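You operate a simulated robot arm through the tools that you are given. There is no shell and no other tool. Be economical: measure what you need, move in short steps, check, and stop when the job is done.

Carry out the task below with a simulated robot arm. There is one attempt and no reset: what you move stays moved.

Task
Put things in order on the top of the dining table. At the end: the white pane cleaner bottle stands where the orange vase stood; the orange vase stands where the pink polishing cloth stood; the red round glue brush stands where the white pane cleaner bottle stood; the pink polishing cloth is on the white saucer; whatever was shut is shut again. Leave all else as you found it, and nothing knocked over.
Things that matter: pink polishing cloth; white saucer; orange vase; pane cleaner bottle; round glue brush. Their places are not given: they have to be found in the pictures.

It is judged by the outcome, as a careful person would: the job done as asked, and still so three seconds after it is handed in. It fails if anything else is knocked over, pushed out of place, dropped, spilled or broken.

Robot
A 7-joint arm with a two-finger parallel gripper, fixed in place. Base frame: the origin is at the foot of the arm, x ahead of it, y to its left, z up; the work surface is at about z = 750. Units: mm, degrees, N and s.
With the tool pointing down near the work surface it reaches from about 200 to 680 mm from the base axis. Its first joint turns from -66.0 to 66.0 degrees. Payload 2.4 kg.
The TCP is the grasp point between the finger pads, 30 mm short of the fingertips. In the tool frame z runs along the fingers and y along their closing line. The gripper opens to 94 mm. The fingers are 28 mm wide and 10 mm thick; the gripper's body (50 by 96 mm) begins 55 mm behind the TCP.
Orientation is that of the tool frame in the base frame, as [roll, pitch, yaw] about the fixed x, y, z axes, in that order (R = Rz(yaw) Ry(pitch) Rx(roll)). With the fingers straight down and closing along the base's y, the tool's x points along the base's -x, its y along +y and its z along -z.

Tools
- The arm moves only by the tool send_rows. Its argument "steps" is a list of rows, each a list of 7 numbers: the shift along the tool's x, y, z in m, then the turn, a rotation vector about the tool's x, y, z in degrees, then the gripper command, from -1 (fully open) to 1 (shut), values between in proportion. In form: [[x, y, z, ax, ay, az, claw], ...]. A call has 1 to 10 rows; each row is the pose to reach, as a shift and turn from the pose commanded when the call began, along the tool's axes at that moment. Rows are played at 5 a second. More than 50 mm and 8.6 degrees between two rows, or a gripper value outside its range, and nothing of the call is played. A pose out of reach is approached as far as the arm can. The call stops where the force on the tool passes 40 N (or 10 N more than at its start, if that is more) or the arm is blocked; 0.2 s more then pass. Each finger travels about 153 mm/s and halts on what it meets, pressing with about 38 N; the grip force reading is that of the motor and also rises with nothing between the fingers. The clock runs only during rows and for 0.2 s after the last one: add rows that repeat a pose to give the fingers time. It gives the time, the measured TCP pose, the force on the tool (base axes), the opening and the grip force at its end, in the units of the frame above (readings bear some noise).
- Cameras (640 x 400 px; columns grow to the right, rows downward): "scene" is fixed at [32, 467.5, 1445.1]; the picture's right is [-0.82, -0.58, 0.00], its down [-0.31, 0.44, -0.84] and it looks along [0.49, -0.69, -0.54] (base axes); focal length 360 px, centre (320, 200). "wrist" rides on the gripper at [-37, 0, -58] in the tool frame; the picture's right is [0.00, -1.00, 0.00], its down [0.97, 0.00, -0.24] and it looks along [0.24, 0.00, 0.97] (tool axes); focal length 218 px, centre (320, 200).
- capture(camera): a new picture of that camera. It takes no simulated time.
- point_at(camera, pixels): for up to 12 pixels [column, row] of the newest picture of that camera ("zoom" is the newest enlarged one), the place [x, y, z] in the base frame of the surface seen there, good to about 2 mm. It takes no simulated time.
- enlarge(camera, box): a new picture of the part [left, top, right, bottom] of that camera's present view, enlarged. It takes no simulated time.
- close_job(): hands the job in; it is judged then, once.

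Go step by step. Measure first, check grasps and placings, and put right what went wrong. The budget is 80 turns and 34 pictures, counting those below and the enlarged ones. Unless the task says otherwise, let go and move clear before handing in, and close with one line.

The tools are called after "Emit:" as a command line: name --pt "numbers of a row" for each row, then --argument value for the rest, lists and objects as JSON in quotes. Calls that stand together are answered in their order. send_rows: Moves the arm, as the interface text tells. Its arguments: {"type":"object","properties":{"steps":{"type":"array"}},"required":["steps"]} The other tools are called the same way: capture (camera) takes a picture; point_at (camera, pixels) gives the place of the surface under pixels of a picture; enlarge (camera, box) takes an enlarged picture of a part of a camera's view; close_job () hands the job in.

At the start:

```text
time: 0.0
tool_pos: [374.4, -67.8, 1014.4]
ee_rot: [180.0, 0.0, -180.0]
force: [0.1, 0.4, -0.2]
grip_width: 93.7
grasp_force: 0.1
```

scene: 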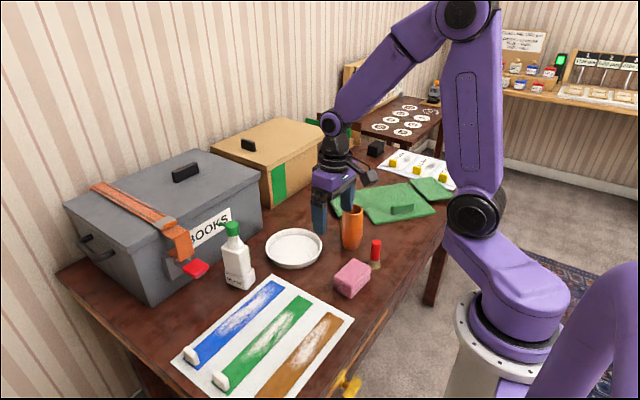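
wrist: 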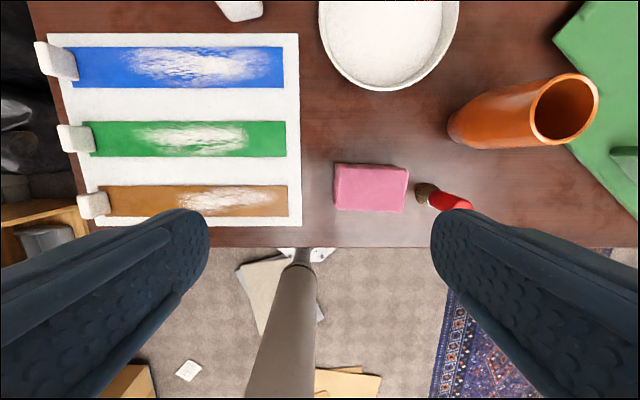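

The scene shows the bottle near (236,262), saucer (294,248), vase (352,228), brush (375,253) and cloth (350,278). I'll enlarge that part and take measurements.

Emit:
enlarge --camera "scene" --box '[200, 180, 424, 320]'

Emit:
point_at --camera "wrist" --pixels '[[338, 166], [406, 170], [403, 211], [336, 208], [388, 40], [424, 193], [455, 200], [565, 78], [565, 140], [530, 110], [598, 110], [450, 128]]'

Emit:
point_at --camera "scene" --pixels '[[294, 248], [236, 262], [240, 285], [232, 226], [353, 245], [352, 207], [376, 242], [375, 266], [352, 272], [265, 248], [322, 248], [294, 230]]'

```text
2.86 times, centred on (312, 250) of scene
```

zoom: 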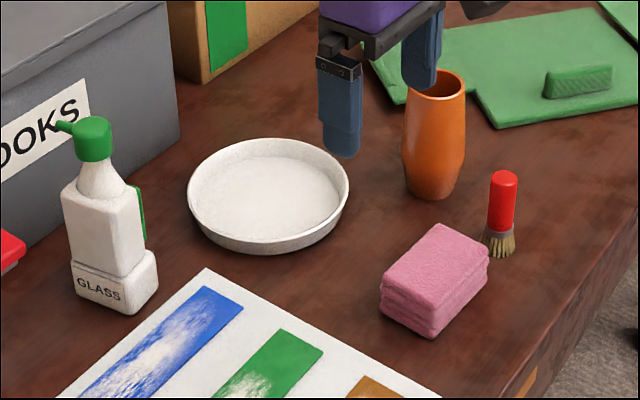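

```text
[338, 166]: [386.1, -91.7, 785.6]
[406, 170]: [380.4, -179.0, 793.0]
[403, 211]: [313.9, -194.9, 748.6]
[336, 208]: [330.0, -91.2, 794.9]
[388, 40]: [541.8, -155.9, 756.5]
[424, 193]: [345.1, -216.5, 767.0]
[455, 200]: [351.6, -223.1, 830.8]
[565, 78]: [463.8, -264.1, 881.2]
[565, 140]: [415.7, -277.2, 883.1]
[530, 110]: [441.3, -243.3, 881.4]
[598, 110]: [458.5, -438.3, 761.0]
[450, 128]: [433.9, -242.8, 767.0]
```

```text
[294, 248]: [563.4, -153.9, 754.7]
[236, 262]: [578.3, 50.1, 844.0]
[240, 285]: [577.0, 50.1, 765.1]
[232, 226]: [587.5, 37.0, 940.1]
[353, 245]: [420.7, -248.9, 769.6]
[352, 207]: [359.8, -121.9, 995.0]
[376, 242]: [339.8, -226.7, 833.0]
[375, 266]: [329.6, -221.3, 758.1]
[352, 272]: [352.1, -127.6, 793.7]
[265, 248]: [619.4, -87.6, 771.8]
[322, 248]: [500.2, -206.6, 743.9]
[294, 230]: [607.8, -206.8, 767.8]
```

Cloth is about 86 (y) x 56 (x) mm, centred near (356,-135), top at z 794. The vase is near (440,-268), rim at z 882. Next I'll measure the bottle, brush, saucer and box front more closely.

Emit:
point_at --camera "zoom" --pixels '[[92, 120], [93, 158], [100, 195], [65, 190], [138, 200], [75, 290], [125, 310], [156, 285], [60, 127], [502, 173], [10, 240], [178, 140]]'

Emit:
point_at --camera "scene" --pixels '[[206, 150], [263, 180], [150, 305], [262, 237], [195, 268], [178, 235], [185, 172], [165, 215], [408, 150], [388, 222], [362, 200], [320, 150]]'

Emit:
point_at --camera "zoom" --pixels '[[188, 190], [348, 190], [260, 245], [270, 142], [500, 250], [435, 198], [405, 105], [495, 128], [480, 95], [410, 150], [462, 150], [436, 150]]'

```text
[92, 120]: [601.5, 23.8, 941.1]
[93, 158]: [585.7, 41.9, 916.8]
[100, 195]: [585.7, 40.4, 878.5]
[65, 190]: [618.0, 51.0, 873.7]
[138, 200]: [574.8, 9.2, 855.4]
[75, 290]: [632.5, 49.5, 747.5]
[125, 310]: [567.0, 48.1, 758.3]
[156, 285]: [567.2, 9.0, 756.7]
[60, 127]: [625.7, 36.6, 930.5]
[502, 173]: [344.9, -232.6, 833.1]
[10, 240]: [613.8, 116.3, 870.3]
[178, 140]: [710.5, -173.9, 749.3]
```

```text
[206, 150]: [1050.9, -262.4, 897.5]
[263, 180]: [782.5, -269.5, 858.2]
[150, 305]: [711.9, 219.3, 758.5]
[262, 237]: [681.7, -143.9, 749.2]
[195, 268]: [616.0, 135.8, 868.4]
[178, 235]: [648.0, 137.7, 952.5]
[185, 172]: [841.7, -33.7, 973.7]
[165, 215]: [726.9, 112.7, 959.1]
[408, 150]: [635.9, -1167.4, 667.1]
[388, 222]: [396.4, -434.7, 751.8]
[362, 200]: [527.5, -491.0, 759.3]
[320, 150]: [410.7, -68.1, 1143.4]
```

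```text
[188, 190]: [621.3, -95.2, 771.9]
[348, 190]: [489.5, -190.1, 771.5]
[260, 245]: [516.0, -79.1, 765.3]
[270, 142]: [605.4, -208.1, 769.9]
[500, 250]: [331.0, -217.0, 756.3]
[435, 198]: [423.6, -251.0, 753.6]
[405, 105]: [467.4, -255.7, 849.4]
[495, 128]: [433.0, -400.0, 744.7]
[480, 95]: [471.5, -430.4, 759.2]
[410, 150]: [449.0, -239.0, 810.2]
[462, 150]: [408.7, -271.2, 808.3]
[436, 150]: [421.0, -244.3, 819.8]
```

All measured. Saucer centre is about (556,-143), brush (340,-225), and the bottle footprint is x 567–632, y 9–50 with its cap at about z 912–941. No buffering is needed if the cloth goes first, so I'll turn the gripper 90° above the cloth.

Emit:
send_rows --pt "0.002 -0.007 0.01 0 0 8.5 -1" --pt "0.004 -0.014 0.02 0 0 17 -1" --pt "0.006 -0.021 0.03 0 0 25.5 -1" --pt "0.008 -0.028 0.04 0 0 34 -1" --pt "0.01 -0.035 0.05 0 0 42.5 -1" --pt "0.012 -0.042 0.06 0 0 51 -1" --pt "0.014 -0.049 0.07 0 0 59.5 -1" --pt "0.016 -0.056 0.08 0 0 68 -1" --pt "0.018 -0.062 0.09 0 0 76.5 -1" --pt "0.018 -0.067 0.09 0 0 85 -1"

```text
time: 2.2
tool_pos: [355.8, -134.6, 924.8]
ee_rot: [180.0, 0.1, 94.9]
force: [0.9, 0.2, -0.1]
grip_width: 94.0
grasp_force: 0.0
```

The gripper is now above the cloth at yaw 95°. I'll check its alignment from the wrist.

Emit:
capture --camera "wrist"

```text
30 pictures are left
```

wrist: 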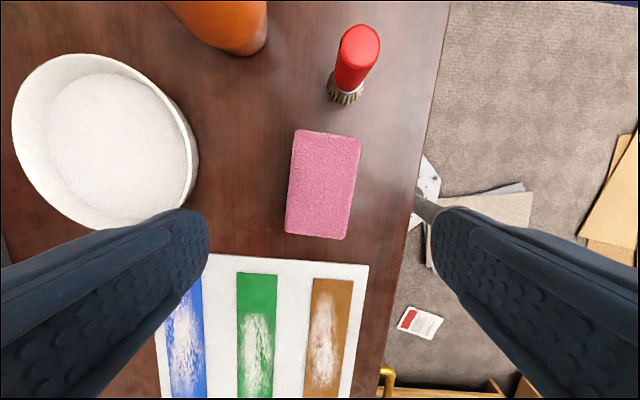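

Emit:
point_at --camera "wrist" --pixels '[[299, 134], [357, 142], [344, 234], [289, 230], [323, 185], [358, 45], [345, 98], [342, 39], [377, 45]]'

```text
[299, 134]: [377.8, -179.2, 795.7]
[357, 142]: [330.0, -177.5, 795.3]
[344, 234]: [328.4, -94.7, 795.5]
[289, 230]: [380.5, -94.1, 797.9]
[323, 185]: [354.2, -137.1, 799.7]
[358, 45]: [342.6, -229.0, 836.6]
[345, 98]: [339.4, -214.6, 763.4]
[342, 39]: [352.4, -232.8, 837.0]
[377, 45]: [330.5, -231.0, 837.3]
```

The cloth's centre is (354,-136.5) and it is square to the axes. I'll finish the turn and descend around it to z 786.

Emit:
send_rows --pt "-0.0017 -0.002 0.03 0 0 5 -1" --pt "-0.0017 -0.002 0.07 0 0 5 -1" --pt "-0.0017 -0.002 0.105 0 0 5 -1" --pt "-0.0017 -0.002 0.125 0 0 5 -1" --pt "-0.0017 -0.002 0.138 0 0 5 -1" --pt "-0.0017 -0.002 0.138 0 0 5 -1" --pt "-0.0017 -0.002 0.138 0 0 5 0.3" --pt "-0.0017 -0.002 0.138 0 0 5 0.3" --pt "-0.0017 -0.002 0.138 0 0 5 0.3"

```text
time: 4.2
tool_pos: [356.1, -138.9, 790.2]
ee_rot: [-180.0, 0.0, 90.1]
force: [0.1, -0.1, 1.0]
grip_width: 64.2
grasp_force: 37.7
```

The cloth is held at 64 mm with 38 N, so I'll lift and look.

Emit:
send_rows --pt "0 0 -0.01 0 0 0 0.3" --pt "0 0 -0.03 0 0 0 0.3" --pt "0 0 -0.06 0 0 0 0.3" --pt "0 0 -0.08 0 0 0 0.3"

Emit:
capture --camera "scene"

```text
time: 5.2
tool_pos: [354.6, -137.9, 868.5]
ee_rot: [180.0, 0.0, 90.1]
force: [-0.9, -0.4, -0.8]
grip_width: 64.3
grasp_force: 38.1
```

```text
29 pictures are left
```

scene: 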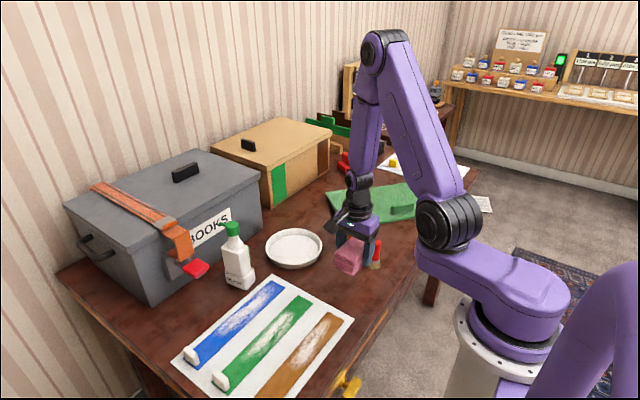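

The cloth is up cleanly. Now I'll carry it over the saucer centre.

Emit:
send_rows --pt "0 0.03 0 0 0 0 0.3" --pt "0 0.07 0 0 0 0 0.3" --pt "-0.002 0.11 0 0 0 0 0.3" --pt "-0.004 0.15 0 0 0 0 0.3" --pt "-0.005 0.18 0 0 0 0 0.3" --pt "-0.005 0.2015 0 0 0 0 0.3" --pt "-0.005 0.2015 0 0 0 0 0.3"

Emit:
capture --camera "wrist"

```text
time: 6.8
tool_pos: [556.6, -140.5, 866.6]
ee_rot: [-180.0, -0.1, 90.1]
force: [0.7, -0.9, -1.4]
grip_width: 64.0
grasp_force: 38.4
```

```text
28 pictures are left
```

wrist: 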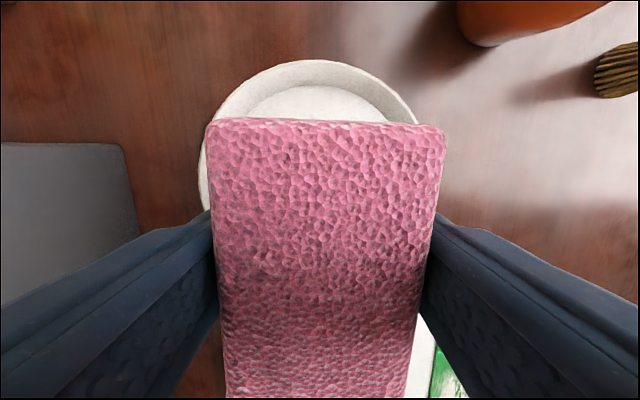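

Emit:
point_at --camera "wrist" --pixels '[[204, 165], [245, 85], [315, 62], [375, 78], [410, 108], [315, 90], [218, 125], [320, 150], [320, 250], [320, 350]]'

```text
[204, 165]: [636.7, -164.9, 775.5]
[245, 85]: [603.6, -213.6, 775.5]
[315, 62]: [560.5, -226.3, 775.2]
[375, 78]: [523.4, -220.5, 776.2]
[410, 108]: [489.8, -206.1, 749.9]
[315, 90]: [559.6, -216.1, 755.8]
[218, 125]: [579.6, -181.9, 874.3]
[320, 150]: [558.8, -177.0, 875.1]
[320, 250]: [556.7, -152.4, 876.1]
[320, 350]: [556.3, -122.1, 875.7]
```

The saucer centre checks out at about (555,-143), with its floor at z 756. I'll lower the cloth about 70 mm and watch the force.

Emit:
send_rows --pt "-0.002 0 0.03 0 0 0 0.3" --pt "-0.002 0 0.055 0 0 0 0.3" --pt "-0.002 0 0.065 0 0 0 0.3" --pt "-0.002 0 0.069 0 0 0 0.3" --pt "-0.002 0 0.069 0 0 0 0.3"

```text
time: 8.0
tool_pos: [557.7, -143.6, 796.9]
ee_rot: [-180.0, 0.0, 90.0]
force: [0.1, -0.1, -0.6]
grip_width: 63.9
grasp_force: 37.5
```

Emit:
send_rows --pt "0 0 0.002 0 0 0 0.3" --pt "0 0 0.003 0 0 0 0.3" --pt "0 0 0.003 0 0 0 0.3"

Emit:
enlarge --camera "scene" --box '[240, 200, 352, 270]'

```text
time: 8.8
tool_pos: [555.2, -143.9, 795.1]
ee_rot: [180.0, 0.1, 90.0]
force: [-3.9, 3.8, 13.7]
grip_width: 63.8
grasp_force: 38.1
```

```text
5.71 times, centred on (296, 235) of scene
```

zoom: 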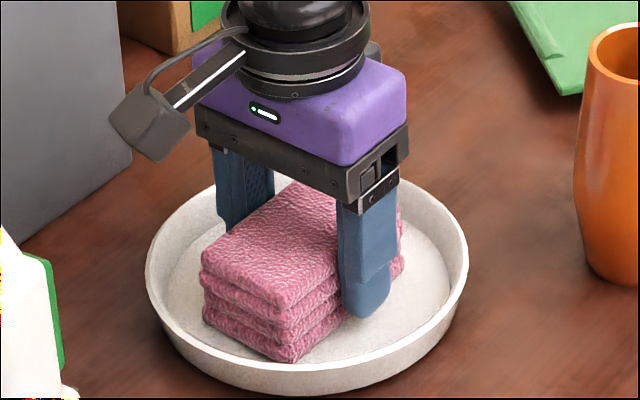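

It is touching at 14 N. I'll open partly, stay inside the rim, and rise straight up.

Emit:
send_rows --pt "0 0 -0.001 0 0 0 -0.66" --pt "0 0 -0.001 0 0 0 -0.66" --pt "0 0 -0.001 0 0 0 -0.66" --pt "0 0 -0.02 0 0 0 -0.66" --pt "0 0 -0.05 0 0 0 -0.66" --pt "0 0 -0.095 0 0 0 -0.66" --pt "0 0 -0.145 0 0 0 -0.66" --pt "-0.03 -0.03 -0.145 0 0 0 -1" --pt "-0.06 -0.06 -0.145 0 0 0 -1" --pt "-0.085 -0.085 -0.145 0 0 0 -1"

Emit:
capture --camera "wrist"

Emit:
enlarge --camera "scene" --box '[200, 180, 424, 320]'

```text
time: 11.0
tool_pos: [470.7, -229.3, 938.6]
ee_rot: [180.0, 0.0, 90.1]
force: [0.2, -0.1, -0.7]
grip_width: 93.8
grasp_force: 0.0
```

```text
26 pictures are left
```

wrist: 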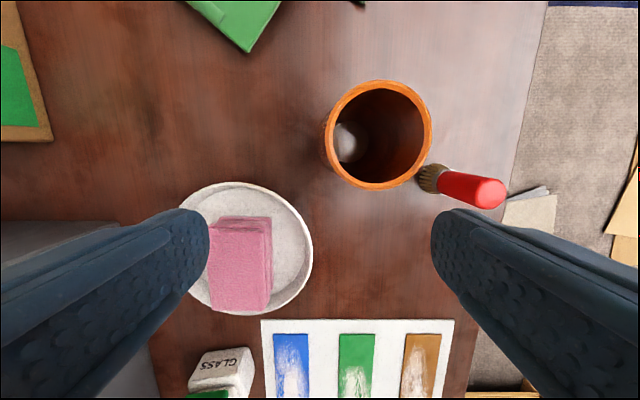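

```text
2.86 times, centred on (312, 250) of scene
```

zoom: 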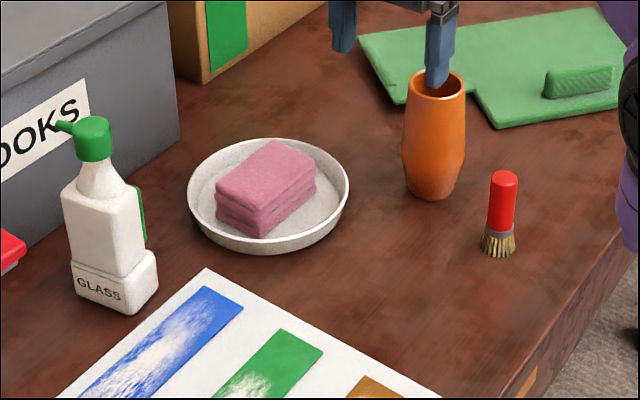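

The cloth sits well in the saucer. Next I'll locate the vase rim and brush.

Emit:
point_at --camera "wrist" --pixels '[[380, 84], [331, 133], [428, 133], [380, 184], [326, 150], [500, 193], [435, 180], [245, 50], [230, 350], [215, 380]]'

```text
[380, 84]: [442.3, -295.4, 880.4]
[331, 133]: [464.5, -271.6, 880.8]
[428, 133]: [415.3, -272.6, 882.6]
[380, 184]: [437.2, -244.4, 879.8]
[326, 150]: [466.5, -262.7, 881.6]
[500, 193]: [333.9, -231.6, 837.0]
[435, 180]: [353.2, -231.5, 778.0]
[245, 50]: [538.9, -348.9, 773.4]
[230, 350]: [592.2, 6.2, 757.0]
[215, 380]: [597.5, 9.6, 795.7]
```

Vase centre is (440,-270), rim z 881. I'll move over it and descend to z 838.

Emit:
send_rows --pt "-0.03 -0.02 0 0 0 0 -1" --pt "-0.041 -0.031 0 0 0 0 -1" --pt "-0.041 -0.031 0 0 0 0 -1" --pt "-0.041 -0.031 0.04 0 0 0 -1" --pt "-0.041 -0.031 0.08 0 0 0 -1" --pt "-0.041 -0.031 0.101 0 0 0 -1" --pt "-0.041 -0.031 0.101 0 0 0 -1" --pt "-0.041 -0.031 0.101 0 0 0 0.2" --pt "-0.041 -0.031 0.101 0 0 0 0.2" --pt "-0.041 -0.031 0.101 0 0 0 0.2"

```text
time: 13.2
tool_pos: [439.9, -269.6, 837.8]
ee_rot: [-180.0, 0.0, 90.0]
force: [0.2, -0.9, -0.6]
grip_width: 59.1
grasp_force: 37.3
```

Gripped at 59 mm. I'll lift 100 mm and check.

Emit:
send_rows --pt "0 0 -0.01 0 0 0 0.2" --pt "0 0 -0.03 0 0 0 0.2" --pt "0 0 -0.06 0 0 0 0.2" --pt "0 0 -0.1 0 0 0 0.2" --pt "0 0 -0.1 0 0 0 0.2"

Emit:
enlarge --camera "scene" --box '[264, 150, 456, 270]'

```text
time: 14.4
tool_pos: [439.6, -269.9, 938.6]
ee_rot: [180.0, -0.1, 90.0]
force: [-0.2, 0.3, -1.8]
grip_width: 59.2
grasp_force: 38.3
```

```text
3.33 times, centred on (360, 210) of scene
```

zoom: 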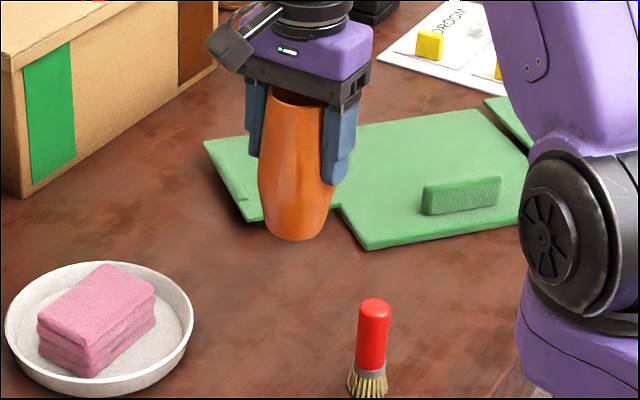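

The vase hangs upright. I'll carry it to the cloth's old spot (354,-136.5) and lower it.

Emit:
send_rows --pt "0.03 -0.019 0 0 0 0 0.2" --pt "0.065 -0.042 0 0 0 0 0.2" --pt "0.1 -0.064 0 0 0 0 0.2" --pt "0.125 -0.08 0 0 0 0 0.2" --pt "0.1334 -0.0856 0 0 0 0 0.2" --pt "0.1334 -0.0856 0.03 0 0 0 0.2" --pt "0.1334 -0.0856 0.065 0 0 0 0.2" --pt "0.1334 -0.0856 0.09 0 0 0 0.2" --pt "0.1334 -0.0856 0.098 0 0 0 0.2" --pt "0.1334 -0.0856 0.098 0 0 0 0.2"

```text
time: 16.6
tool_pos: [356.1, -136.0, 841.6]
ee_rot: [-179.9, 0.0, 90.0]
force: [0.3, 0.4, -2.7]
grip_width: 59.0
grasp_force: 38.1
```

Emit:
send_rows --pt "0 0 0.002 0 0 0 0.2" --pt "0 0 0.003 0 0 0 0.2" --pt "0 0 0.003 0 0 0 0.2"

```text
time: 17.4
tool_pos: [355.4, -137.2, 839.1]
ee_rot: [-179.9, 0.0, 90.0]
force: [-1.0, 1.0, -1.6]
grip_width: 58.8
grasp_force: 38.2
```

Still no contact force, so I'll go a little lower.

Emit:
send_rows --pt "0 0 0.001 0 0 0 0.2" --pt "0 0 0.002 0 0 0 0.2" --pt "0 0 0.002 0 0 0 0.2"

Emit:
enlarge --camera "scene" --box '[294, 210, 406, 280]'

```text
time: 18.2
tool_pos: [354.0, -135.3, 836.4]
ee_rot: [180.0, -0.1, 90.0]
force: [-4.3, 3.6, 34.1]
grip_width: 58.9
grasp_force: 37.8
```

```text
5.71 times, centred on (350, 245) of scene
```

zoom: 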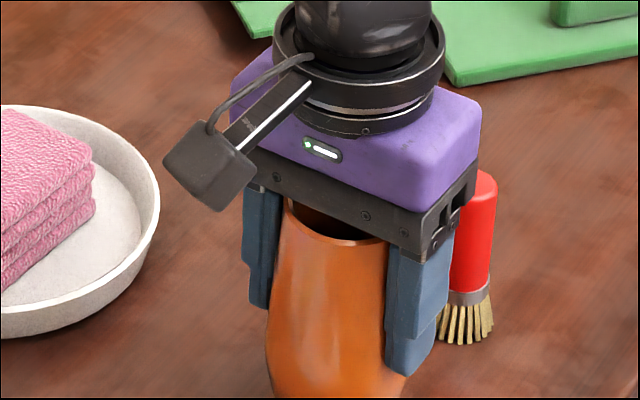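

The vase is on the table (34 N). I'll ease up 1.5 mm, release and rise.

Emit:
send_rows --pt "0 0 -0.0015 0 0 0 0.2" --pt "0 0 -0.0015 0 0 0 -0.6" --pt "0 0 -0.0015 0 0 0 -1" --pt "0 0 -0.0015 0 0 0 -1" --pt "0 0 -0.02 0 0 0 -1" --pt "0 0 -0.05 0 0 0 -1" --pt "0 0 -0.09 0 0 0 -1" --pt "0 0 -0.13 0 0 0 -1" --pt "0 0 -0.17 0 0 0 -1"

```text
time: 20.2
tool_pos: [353.8, -135.7, 1007.5]
ee_rot: [-180.0, 0.0, 89.9]
force: [0.3, -0.4, -0.6]
grip_width: 94.0
grasp_force: 0.0
```

Now I'll rotate back to closing along y and move to view the bottle.

Emit:
send_rows --pt "0.014 0.014 -0.003 0 0 -8.5 -1" --pt "0.028 0.028 -0.006 0 0 -17 -1" --pt "0.042 0.042 -0.009 0 0 -25.5 -1" --pt "0.056 0.056 -0.012 0 0 -34 -1" --pt "0.07 0.07 -0.015 0 0 -42.5 -1" --pt "0.084 0.084 -0.018 0 0 -51 -1" --pt "0.1 0.1 -0.02 0 0 -59.5 -1" --pt "0.116 0.116 -0.02 0 0 -68 -1" --pt "0.13 0.13 -0.02 0 0 -76.5 -1" --pt "0.146 0.166 -0.02 0 0 -85 -1"

Emit:
capture --camera "wrist"

Emit:
capture --camera "scene"

```text
time: 22.4
tool_pos: [517.5, 9.0, 1023.0]
ee_rot: [-180.0, 0.0, 175.1]
force: [0.8, 0.7, 0.3]
grip_width: 94.0
grasp_force: 0.0
```

```text
22 pictures are left
```

wrist: 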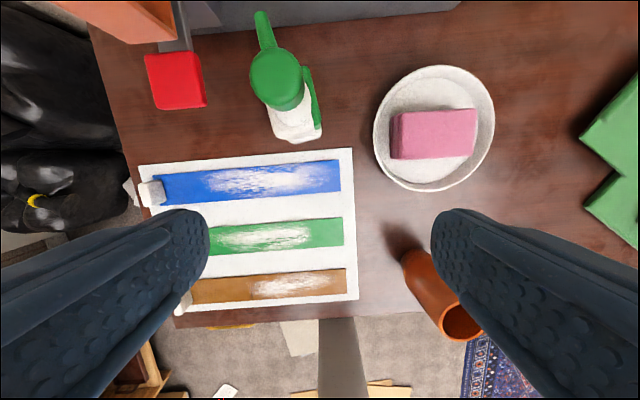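

```text
21 pictures are left
```

scene: 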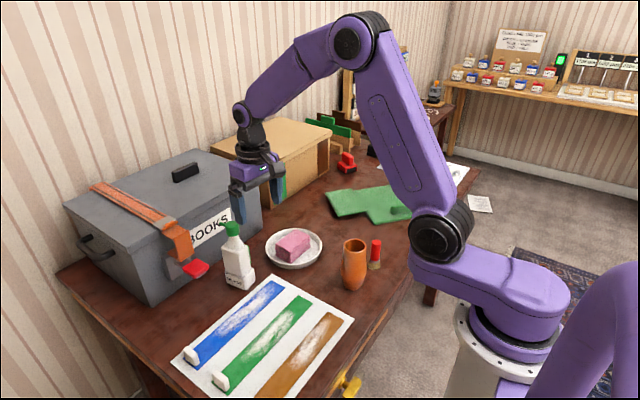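

The vase is standing upright on the cloth's spot. I'll zoom in on the bottle before choosing the grip.

Emit:
enlarge --camera "wrist" --box '[208, 0, 368, 150]'

Emit:
enlarge --camera "scene" --box '[190, 205, 286, 300]'

Emit:
point_at --camera "wrist" --pixels '[[276, 80], [262, 18], [252, 80], [301, 80], [276, 52], [276, 106], [310, 75], [314, 120], [275, 135], [320, 138], [290, 115], [205, 80]]'

Emit:
point_at --camera "zoom" --pixels '[[330, 190], [310, 110], [280, 110], [300, 160], [270, 200], [340, 260]]'

```text
2.67 times, centred on (288, 75) of wrist
```

zoom: 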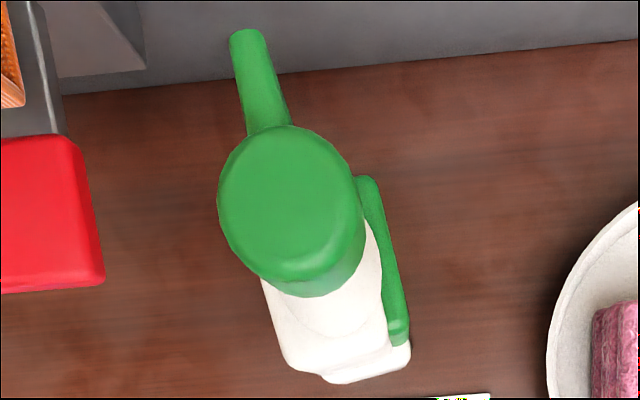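

```text
4.21 times, centred on (238, 252) of scene
```

zoom: 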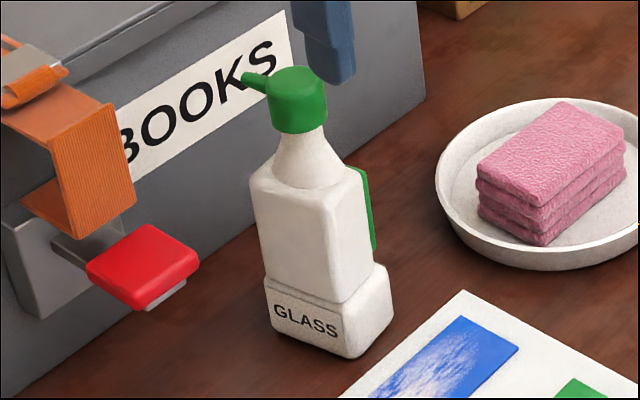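

```text
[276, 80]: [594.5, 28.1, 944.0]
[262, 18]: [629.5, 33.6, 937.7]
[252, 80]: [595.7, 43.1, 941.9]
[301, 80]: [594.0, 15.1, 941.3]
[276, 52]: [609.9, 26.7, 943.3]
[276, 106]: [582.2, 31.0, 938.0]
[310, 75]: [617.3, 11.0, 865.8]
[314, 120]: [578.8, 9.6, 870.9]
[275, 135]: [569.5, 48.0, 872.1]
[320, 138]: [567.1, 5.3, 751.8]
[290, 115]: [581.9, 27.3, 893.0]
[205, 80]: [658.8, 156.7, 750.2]
```

```text
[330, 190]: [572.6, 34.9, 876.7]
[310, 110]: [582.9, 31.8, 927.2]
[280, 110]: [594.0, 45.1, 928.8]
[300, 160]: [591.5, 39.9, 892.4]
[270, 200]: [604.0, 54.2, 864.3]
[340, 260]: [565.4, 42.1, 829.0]
```

The cap is a cylinder centred at (596,29), about 30 mm across, z 912–943. I'll grip it from above at TCP z 934 so the tips stay above the neck cone.

Emit:
send_rows --pt "-0.025 0.009 0 0 0 -5 -1" --pt "-0.055 0.019 0 0 0 -10 -1" --pt "-0.0765 0.0266 0 0 0 -10 -1" --pt "-0.0765 0.0266 0 0 0 -10 -1" --pt "-0.0765 0.0266 0.03 0 0 -10 -1" --pt "-0.0765 0.0266 0.06 0 0 -10 -1" --pt "-0.0765 0.0266 0.08 0 0 -10 -1" --pt "-0.0765 0.0266 0.089 0 0 -10 -1" --pt "-0.0765 0.0266 0.089 0 0 -10 -1"

Emit:
enlarge --camera "scene" --box '[190, 185, 286, 300]'

```text
time: 24.4
tool_pos: [597.2, 29.1, 937.5]
ee_rot: [-180.0, 0.0, -175.1]
force: [-0.1, -0.2, 0.2]
grip_width: 93.9
grasp_force: 0.1
```

```text
3.48 times, centred on (238, 242) of scene
```

zoom: 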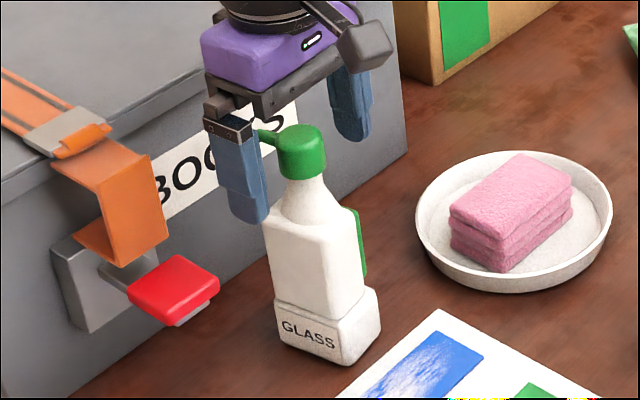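

Positioned around the cap. Lowering 3 mm and closing.

Emit:
send_rows --pt "0 0 0.003 0 0 0 -1" --pt "0 0 0.003 0 0 0 -0.4" --pt "0 0 0.003 0 0 0 0.0" --pt "0 0 0.003 0 0 0 0.2" --pt "0 0 0.003 0 0 0 0.3" --pt "0 0 0.003 0 0 0 0.4" --pt "0 0 0.003 0 0 0 0.8" --pt "0 0 0.003 0 0 0 0.8"

```text
time: 26.2
tool_pos: [597.2, 28.7, 934.5]
ee_rot: [180.0, 0.1, -175.0]
force: [0.2, -1.4, -1.3]
grip_width: 30.7
grasp_force: 37.4
```

Emit:
send_rows --pt "0 0 -0.005 0 0 0 0.8" --pt "0 0 -0.015 0 0 0 0.8" --pt "0 0 -0.03 0 0 0 0.8" --pt "0 0 -0.05 0 0 0 0.8" --pt "0 0 -0.05 0 0 0 0.8"

Emit:
enlarge --camera "scene" --box '[190, 165, 286, 300]'

```text
time: 27.4
tool_pos: [598.1, 30.5, 985.3]
ee_rot: [179.9, 0.0, -175.0]
force: [-0.9, -0.4, -2.3]
grip_width: 30.9
grasp_force: 38.0
```

```text
2.96 times, centred on (238, 232) of scene
```

zoom: 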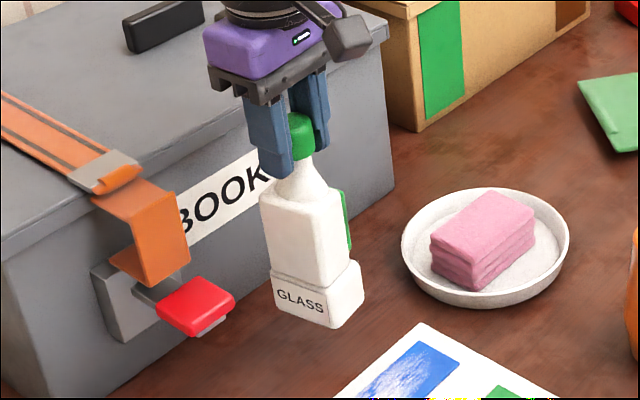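

Bottle hangs straight. I'll raise it and carry it over to the vase's old spot (440,-270).

Emit:
send_rows --pt "0 0 -0.03 0 0 0 0.8" --pt "0.016 -0.025 -0.05 0 0 0 0.8" --pt "0.04 -0.062 -0.05 0 0 0 0.8" --pt "0.066 -0.102 -0.05 0 0 0 0.8" --pt "0.092 -0.142 -0.05 0 0 0 0.8" --pt "0.117 -0.182 -0.05 0 0 0 0.8" --pt "0.143 -0.222 -0.05 0 0 0 0.8" --pt "0.167 -0.26 -0.05 0 0 0 0.8" --pt "0.18 -0.28 -0.05 0 0 0 0.8" --pt "0.1828 -0.2847 -0.05 0 0 0 0.8"

```text
time: 29.6
tool_pos: [443.5, -270.3, 1033.8]
ee_rot: [180.0, 0.0, -175.0]
force: [0.7, 0.1, -2.5]
grip_width: 30.6
grasp_force: 37.8
```

Over the spot; lowering most of the way.

Emit:
send_rows --pt "0 0 0.03 0 0 0 0.8" --pt "0 0 0.06 0 0 0 0.8" --pt "0 0 0.085 0 0 0 0.8" --pt "0 0 0.095 0 0 0 0.8" --pt "0 0 0.095 0 0 0 0.8"

Emit:
enlarge --camera "scene" --box '[280, 130, 440, 270]'

```text
time: 30.8
tool_pos: [442.0, -271.4, 939.3]
ee_rot: [-180.0, 0.0, -175.0]
force: [0.5, 0.2, -2.7]
grip_width: 30.6
grasp_force: 38.2
```

```text
2.86 times, centred on (360, 200) of scene
```

zoom: 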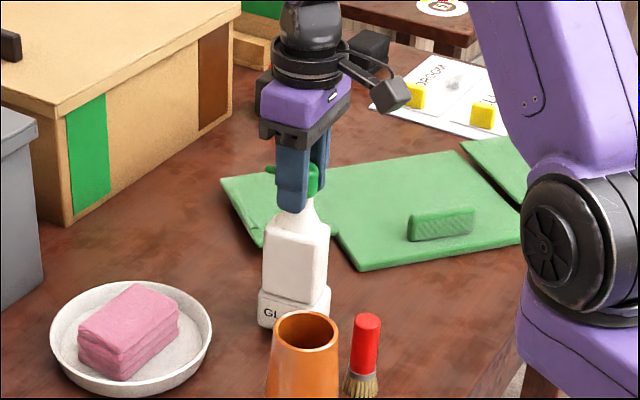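

Emit:
send_rows --pt "0.001 0 0.002 0 0 0 0.8" --pt "0.001 0 0.004 0 0 0 0.8" --pt "0.001 0 0.0045 0 0 0 0.8" --pt "0.001 0 0.0045 0 0 0 0.8"

```text
time: 31.8
tool_pos: [439.5, -269.6, 934.3]
ee_rot: [180.0, 0.0, -175.0]
force: [0.2, -1.0, -1.8]
grip_width: 31.0
grasp_force: 38.2
```

Emit:
send_rows --pt "0 0 0.001 0 0 0 0.8" --pt "0 0 0.0015 0 0 0 0.8" --pt "0 0 0.0015 0 0 0 0.8"

```text
time: 32.6
tool_pos: [439.2, -271.0, 933.9]
ee_rot: [-180.0, 0.0, -175.0]
force: [-8.4, 2.3, 27.2]
grip_width: 30.8
grasp_force: 38.2
```

The bottle is down (27 N). Ease up 1 mm, release and rise.

Emit:
send_rows --pt "0 0 -0.001 0 0 0 0.8" --pt "0 0 -0.001 0 0 0 0.2" --pt "0 0 -0.001 0 0 0 -0.5" --pt "0 0 -0.001 0 0 0 -0.7" --pt "0 0 -0.02 0 0 0 -0.7" --pt "0 0 -0.05 0 0 0 -0.7" --pt "0 0 -0.09 0 0 0 -0.7"

Emit:
capture --camera "scene"

Emit:
capture --camera "wrist"

```text
time: 34.2
tool_pos: [440.5, -273.6, 1023.1]
ee_rot: [-180.0, -0.1, -175.1]
force: [-0.6, 0.9, 0.4]
grip_width: 80.0
grasp_force: 0.1
```

```text
15 pictures are left
```

scene: 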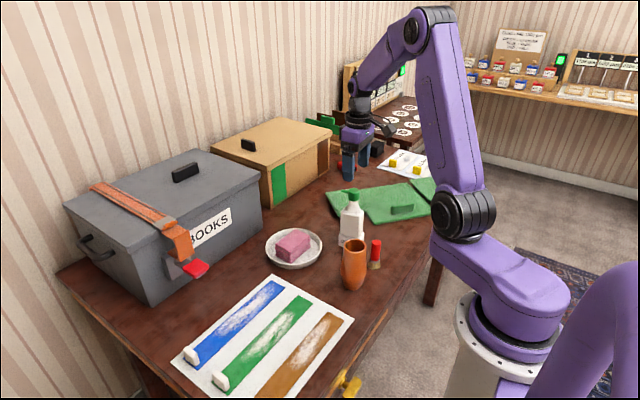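

```text
14 pictures are left
```

wrist: 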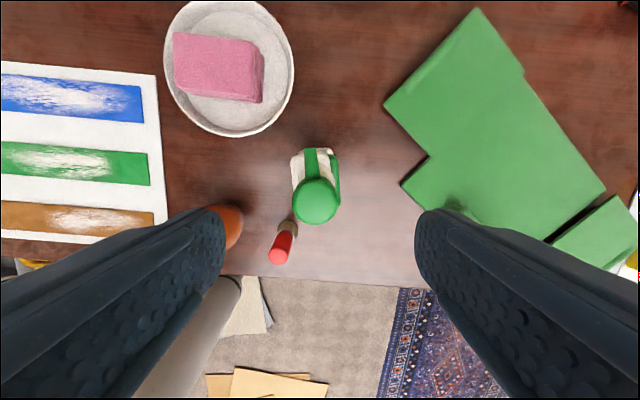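

Bottle stands upright on the vase's spot. Now I'll measure the brush at (283,243).

Emit:
enlarge --camera "wrist" --box '[200, 140, 360, 280]'

Emit:
point_at --camera "wrist" --pixels '[[278, 255], [269, 255], [287, 255], [278, 247], [278, 263], [284, 236], [288, 226]]'

```text
2.86 times, centred on (280, 210) of wrist
```

zoom: 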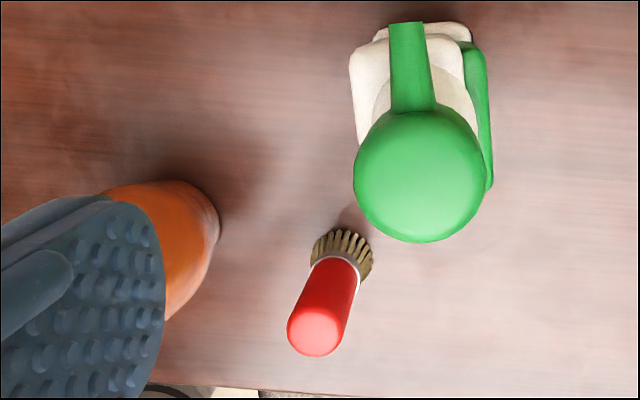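

```text
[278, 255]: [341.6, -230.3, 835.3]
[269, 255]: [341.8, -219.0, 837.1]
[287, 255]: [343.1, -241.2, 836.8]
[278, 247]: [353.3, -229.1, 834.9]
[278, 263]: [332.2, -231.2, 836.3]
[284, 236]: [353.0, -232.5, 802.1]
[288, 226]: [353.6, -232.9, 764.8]
```

The brush is upright at (342,-230), 22 mm across, top z 837. To keep the wrist camera clear of the bottle I'll turn to yaw 90° while moving above it.

Emit:
send_rows --pt "0.01 0.005 0 0 0 8.5 -0.7" --pt "0.02 0.01 0 0 0 17 -0.7" --pt "0.03 0.015 0 0 0 25.5 -0.6" --pt "0.04 0.02 0 0 0 34 -0.5" --pt "0.05 0.025 0 0 0 42.5 -0.4" --pt "0.06 0.03 0 0 0 51 -0.2" --pt "0.07 0.035 0 0 0 59.5 -0.06" --pt "0.08 0.04 0 0 0 68 -0.06" --pt "0.09 0.045 0 0 0 76.5 -0.06" --pt "0.0941 0.0489 0 0 0 85 -0.06"

```text
time: 36.4
tool_pos: [342.1, -231.9, 1024.4]
ee_rot: [-179.9, 0.0, 99.8]
force: [-0.2, 0.4, -0.5]
grip_width: 49.8
grasp_force: 0.0
```

Now finish the turn and descend to z about 812.

Emit:
send_rows --pt "0 0 0.03 0 0 5 -0.06" --pt "0.001 0 0.07 0 0 10 -0.06" --pt "0.001 0 0.11 0 0 10 -0.06" --pt "0.001 0 0.14 0 0 10 -0.06" --pt "0.001 0 0.15 0 0 10 -0.06" --pt "0.001 0 0.15 0 0 10 -0.06"

Emit:
capture --camera "wrist"

Emit:
enlarge --camera "scene" --box '[310, 170, 438, 280]'

```text
time: 37.8
tool_pos: [341.4, -229.5, 870.6]
ee_rot: [-180.0, 0.0, 90.0]
force: [-0.9, 0.6, -0.1]
grip_width: 50.0
grasp_force: 0.0
```

```text
12 pictures are left
```

wrist: 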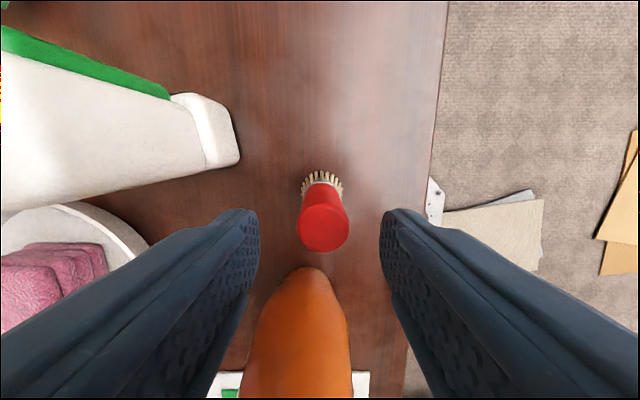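

```text
3.64 times, centred on (374, 225) of scene
```

zoom: 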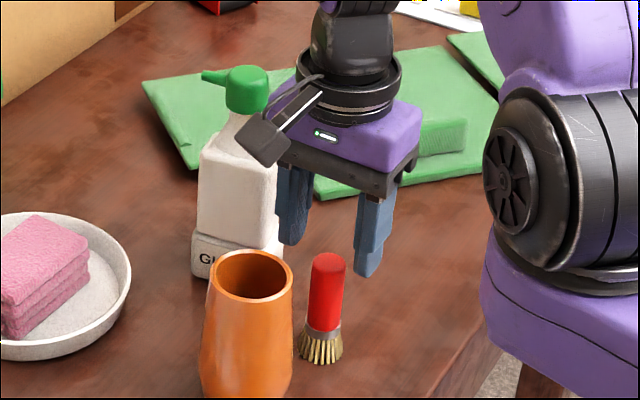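

An accessory box sticks out of the gripper on the +y side, at zoom (262,140), close to the vase. I'll measure it before descending.

Emit:
point_at --camera "zoom" --pixels '[[262, 140], [265, 163], [240, 140], [288, 150], [272, 120], [252, 280], [250, 297]]'

Emit:
point_at --camera "wrist" --pixels '[[322, 225], [300, 225], [345, 225], [322, 205], [322, 247], [235, 140], [205, 160]]'

```text
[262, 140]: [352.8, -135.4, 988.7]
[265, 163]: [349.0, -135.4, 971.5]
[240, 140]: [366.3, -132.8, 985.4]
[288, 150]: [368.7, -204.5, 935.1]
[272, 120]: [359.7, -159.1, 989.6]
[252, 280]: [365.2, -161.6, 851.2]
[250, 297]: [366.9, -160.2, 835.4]
```

```text
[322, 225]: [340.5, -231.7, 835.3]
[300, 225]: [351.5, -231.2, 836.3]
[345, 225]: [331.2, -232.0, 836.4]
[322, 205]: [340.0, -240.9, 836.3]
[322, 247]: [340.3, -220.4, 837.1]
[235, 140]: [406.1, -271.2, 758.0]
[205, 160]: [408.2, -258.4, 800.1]
```

The accessory is about 100 mm above the TCP, so at TCP z 813 it clears the vase rim (881) by 30 mm. I'll descend and grip.

Emit:
send_rows --pt "-0.001 0 0.03 0 0 0 -0.06" --pt "-0.001 0 0.05 0 0 0 -0.06" --pt "-0.001 0 0.058 0 0 0 -0.06" --pt "-0.001 0 0.058 0 0 0 -0.06" --pt "-0.001 0 0.058 0 0 0 0.3" --pt "-0.001 0 0.058 0 0 0 0.45" --pt "-0.001 0 0.058 0 0 0 0.9" --pt "-0.001 0 0.058 0 0 0 0.9"

```text
time: 39.6
tool_pos: [342.1, -229.4, 814.2]
ee_rot: [-180.0, 0.0, 90.0]
force: [-0.7, 0.5, -1.0]
grip_width: 23.2
grasp_force: 37.6
```

Gripped at 23 mm. Lifting well clear and checking.

Emit:
send_rows --pt "0 0 -0.01 0 0 0 0.9" --pt "0 0 -0.03 0 0 0 0.9" --pt "0 0 -0.07 0 0 0 0.9" --pt "0 0 -0.11 0 0 0 0.9" --pt "0 0 -0.15 0 0 0 0.9" --pt "0 0 -0.18 0 0 0 0.9"

Emit:
capture --camera "scene"

```text
time: 41.0
tool_pos: [339.6, -227.3, 995.0]
ee_rot: [-180.0, 0.0, 90.0]
force: [0.1, 0.7, 0.5]
grip_width: 23.5
grasp_force: 38.0
```

```text
10 pictures are left
```

scene: 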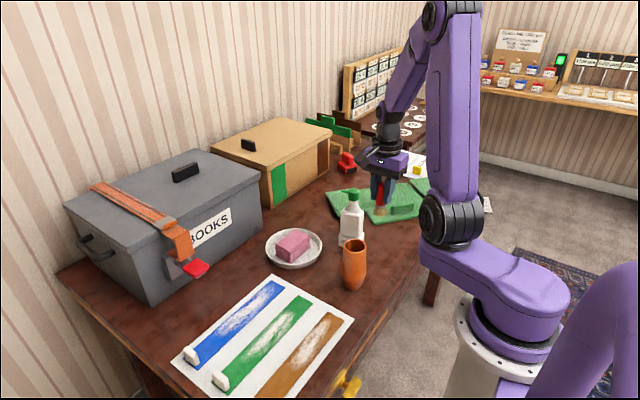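

Brush is held. The accessory would come close to the box's strap at the goal, so I'll rotate back to yaw 175° on the way to (596,29).

Emit:
send_rows --pt "0.018 0.018 0 0 0 -8.5 0.9" --pt "0.045 0.044 0 0 0 -17 0.9" --pt "0.074 0.073 0 0 0 -25.5 0.9" --pt "0.103 0.101 0 0 0 -34 0.9" --pt "0.133 0.13 0 0 0 -42.5 0.9" --pt "0.163 0.16 0 0 0 -51 0.9" --pt "0.193 0.19 0 0 0 -59.5 0.9" --pt "0.222 0.218 0 0 0 -68 0.9" --pt "0.246 0.241 0 0 0 -76.5 0.9" --pt "0.2595 0.2545 0 0 0 -85 0.9"

```text
time: 43.2
tool_pos: [594.3, 29.2, 995.9]
ee_rot: [-180.0, -0.1, 175.0]
force: [0.1, 0.4, -0.8]
grip_width: 23.4
grasp_force: 38.0
```

At the goal column. Lowering to just above the table.

Emit:
send_rows --pt "0 0 0.04 0 0 0 0.9" --pt "0 0 0.08 0 0 0 0.9" --pt "0 0 0.12 0 0 0 0.9" --pt "0 0 0.15 0 0 0 0.9" --pt "0 0 0.17 0 0 0 0.9" --pt "0 0 0.176 0 0 0 0.9" --pt "0 0 0.176 0 0 0 0.9"

Emit:
enlarge --camera "scene" --box '[180, 195, 308, 295]'

```text
time: 44.8
tool_pos: [595.3, 30.2, 819.0]
ee_rot: [-180.0, 0.0, 175.0]
force: [-0.1, -0.8, 0.9]
grip_width: 23.2
grasp_force: 37.8
```

```text
4.00 times, centred on (244, 245) of scene
```

zoom: 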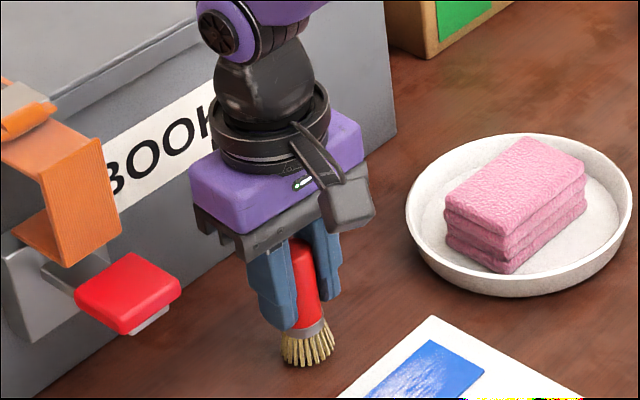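

Emit:
send_rows --pt "0 0 0.002 0 0 0 0.9" --pt "0 0 0.0035 0 0 0 0.9" --pt "0 0 0.0035 0 0 0 0.9"

```text
time: 45.6
tool_pos: [597.9, 28.7, 815.7]
ee_rot: [179.9, 0.0, 175.0]
force: [0.1, 0.6, -0.5]
grip_width: 23.2
grasp_force: 37.9
```

Emit:
send_rows --pt "0 0 0.001 0 0 0 0.9" --pt "0 0 0.002 0 0 0 0.9" --pt "0 0 0.002 0 0 0 0.9"

```text
time: 46.4
tool_pos: [597.2, 29.9, 814.5]
ee_rot: [179.9, 0.1, 174.9]
force: [-8.0, -1.8, 32.2]
grip_width: 23.3
grasp_force: 38.3
```

Contact at 32 N. Ease up 1 mm, open gently, rise.

Emit:
send_rows --pt "0 0 -0.001 0 0 0 0.9" --pt "0 0 -0.001 0 0 0 0.3" --pt "0 0 -0.001 0 0 0 0" --pt "0 0 -0.001 0 0 0 -0.2" --pt "0 0 -0.02 0 0 0 -0.2" --pt "0 0 -0.06 0 0 0 -0.2" --pt "0 0 -0.1 0 0 0 -0.2" --pt "0 0 -0.145 0 0 0 -0.2" --pt "0 0 -0.19 0 0 0 -0.2"

Emit:
capture --camera "scene"

Emit:
capture --camera "wrist"

```text
time: 48.4
tool_pos: [595.5, 32.6, 1002.1]
ee_rot: [-180.0, 0.1, 175.0]
force: [0.9, -0.6, 0.3]
grip_width: 56.4
grasp_force: 0.1
```

```text
8 pictures are left
```

scene: 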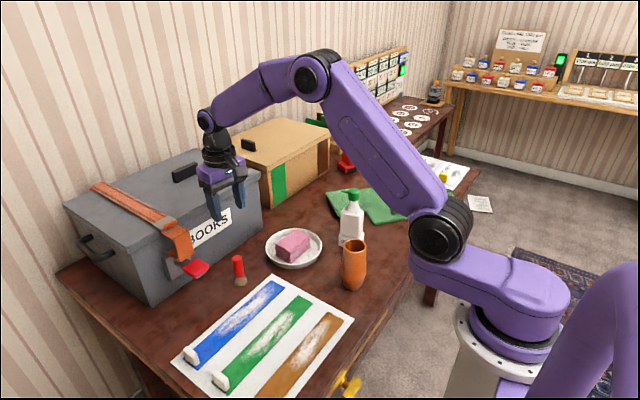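

```text
7 pictures are left
```

wrist: 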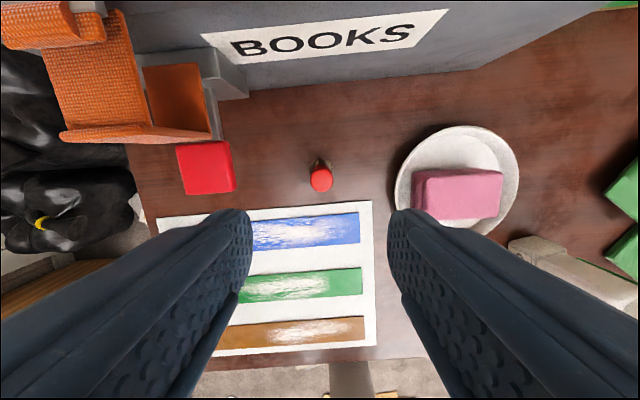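

All four items are standing. I'll back the arm off and verify positions.

Emit:
send_rows --pt "0.03 0 -0.02 0 0 0 -0.2" --pt "0.07 0 -0.04 0 0 0 -0.2" --pt "0.11 0 -0.05 0 0 0 -0.2" --pt "0.11 0 -0.05 0 0 0 -0.2"

Emit:
enlarge --camera "scene" --box '[200, 180, 424, 320]'

Emit:
point_at --camera "scene" --pixels '[[238, 257], [239, 272], [353, 191], [354, 282], [292, 238], [351, 235]]'

```text
time: 49.4
tool_pos: [489.9, 41.1, 1053.9]
ee_rot: [-180.0, 0.1, 175.0]
force: [0.3, 0.1, -0.1]
grip_width: 56.5
grasp_force: 0.1
```

```text
2.86 times, centred on (312, 250) of scene
```

zoom: 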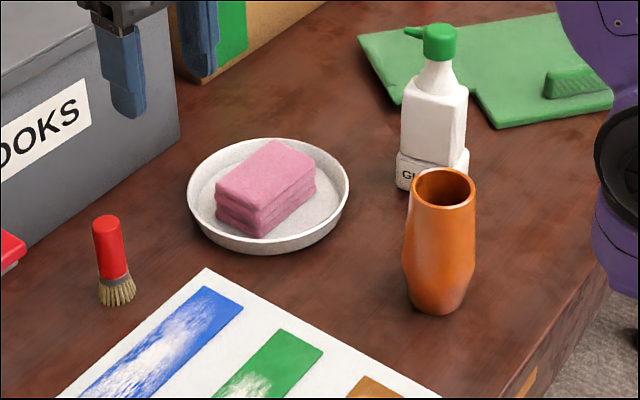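

```text
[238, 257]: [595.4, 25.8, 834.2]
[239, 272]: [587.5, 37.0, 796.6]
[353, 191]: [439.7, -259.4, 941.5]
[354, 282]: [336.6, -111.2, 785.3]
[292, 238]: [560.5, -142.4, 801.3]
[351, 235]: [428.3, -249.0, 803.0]
```

The brush (596,29), bottle (440,-270) and vase (354,-136) all stand upright in their places. The cloth is on the saucer, nothing was opened, and the arm is clear, so I'm handing in.

Emit:
close_job

```text
The job is handed in.
```

The job is handed in: the bottle, vase and brush are in the places you asked for, the cloth is on the saucer, and nothing was opened or knocked over.
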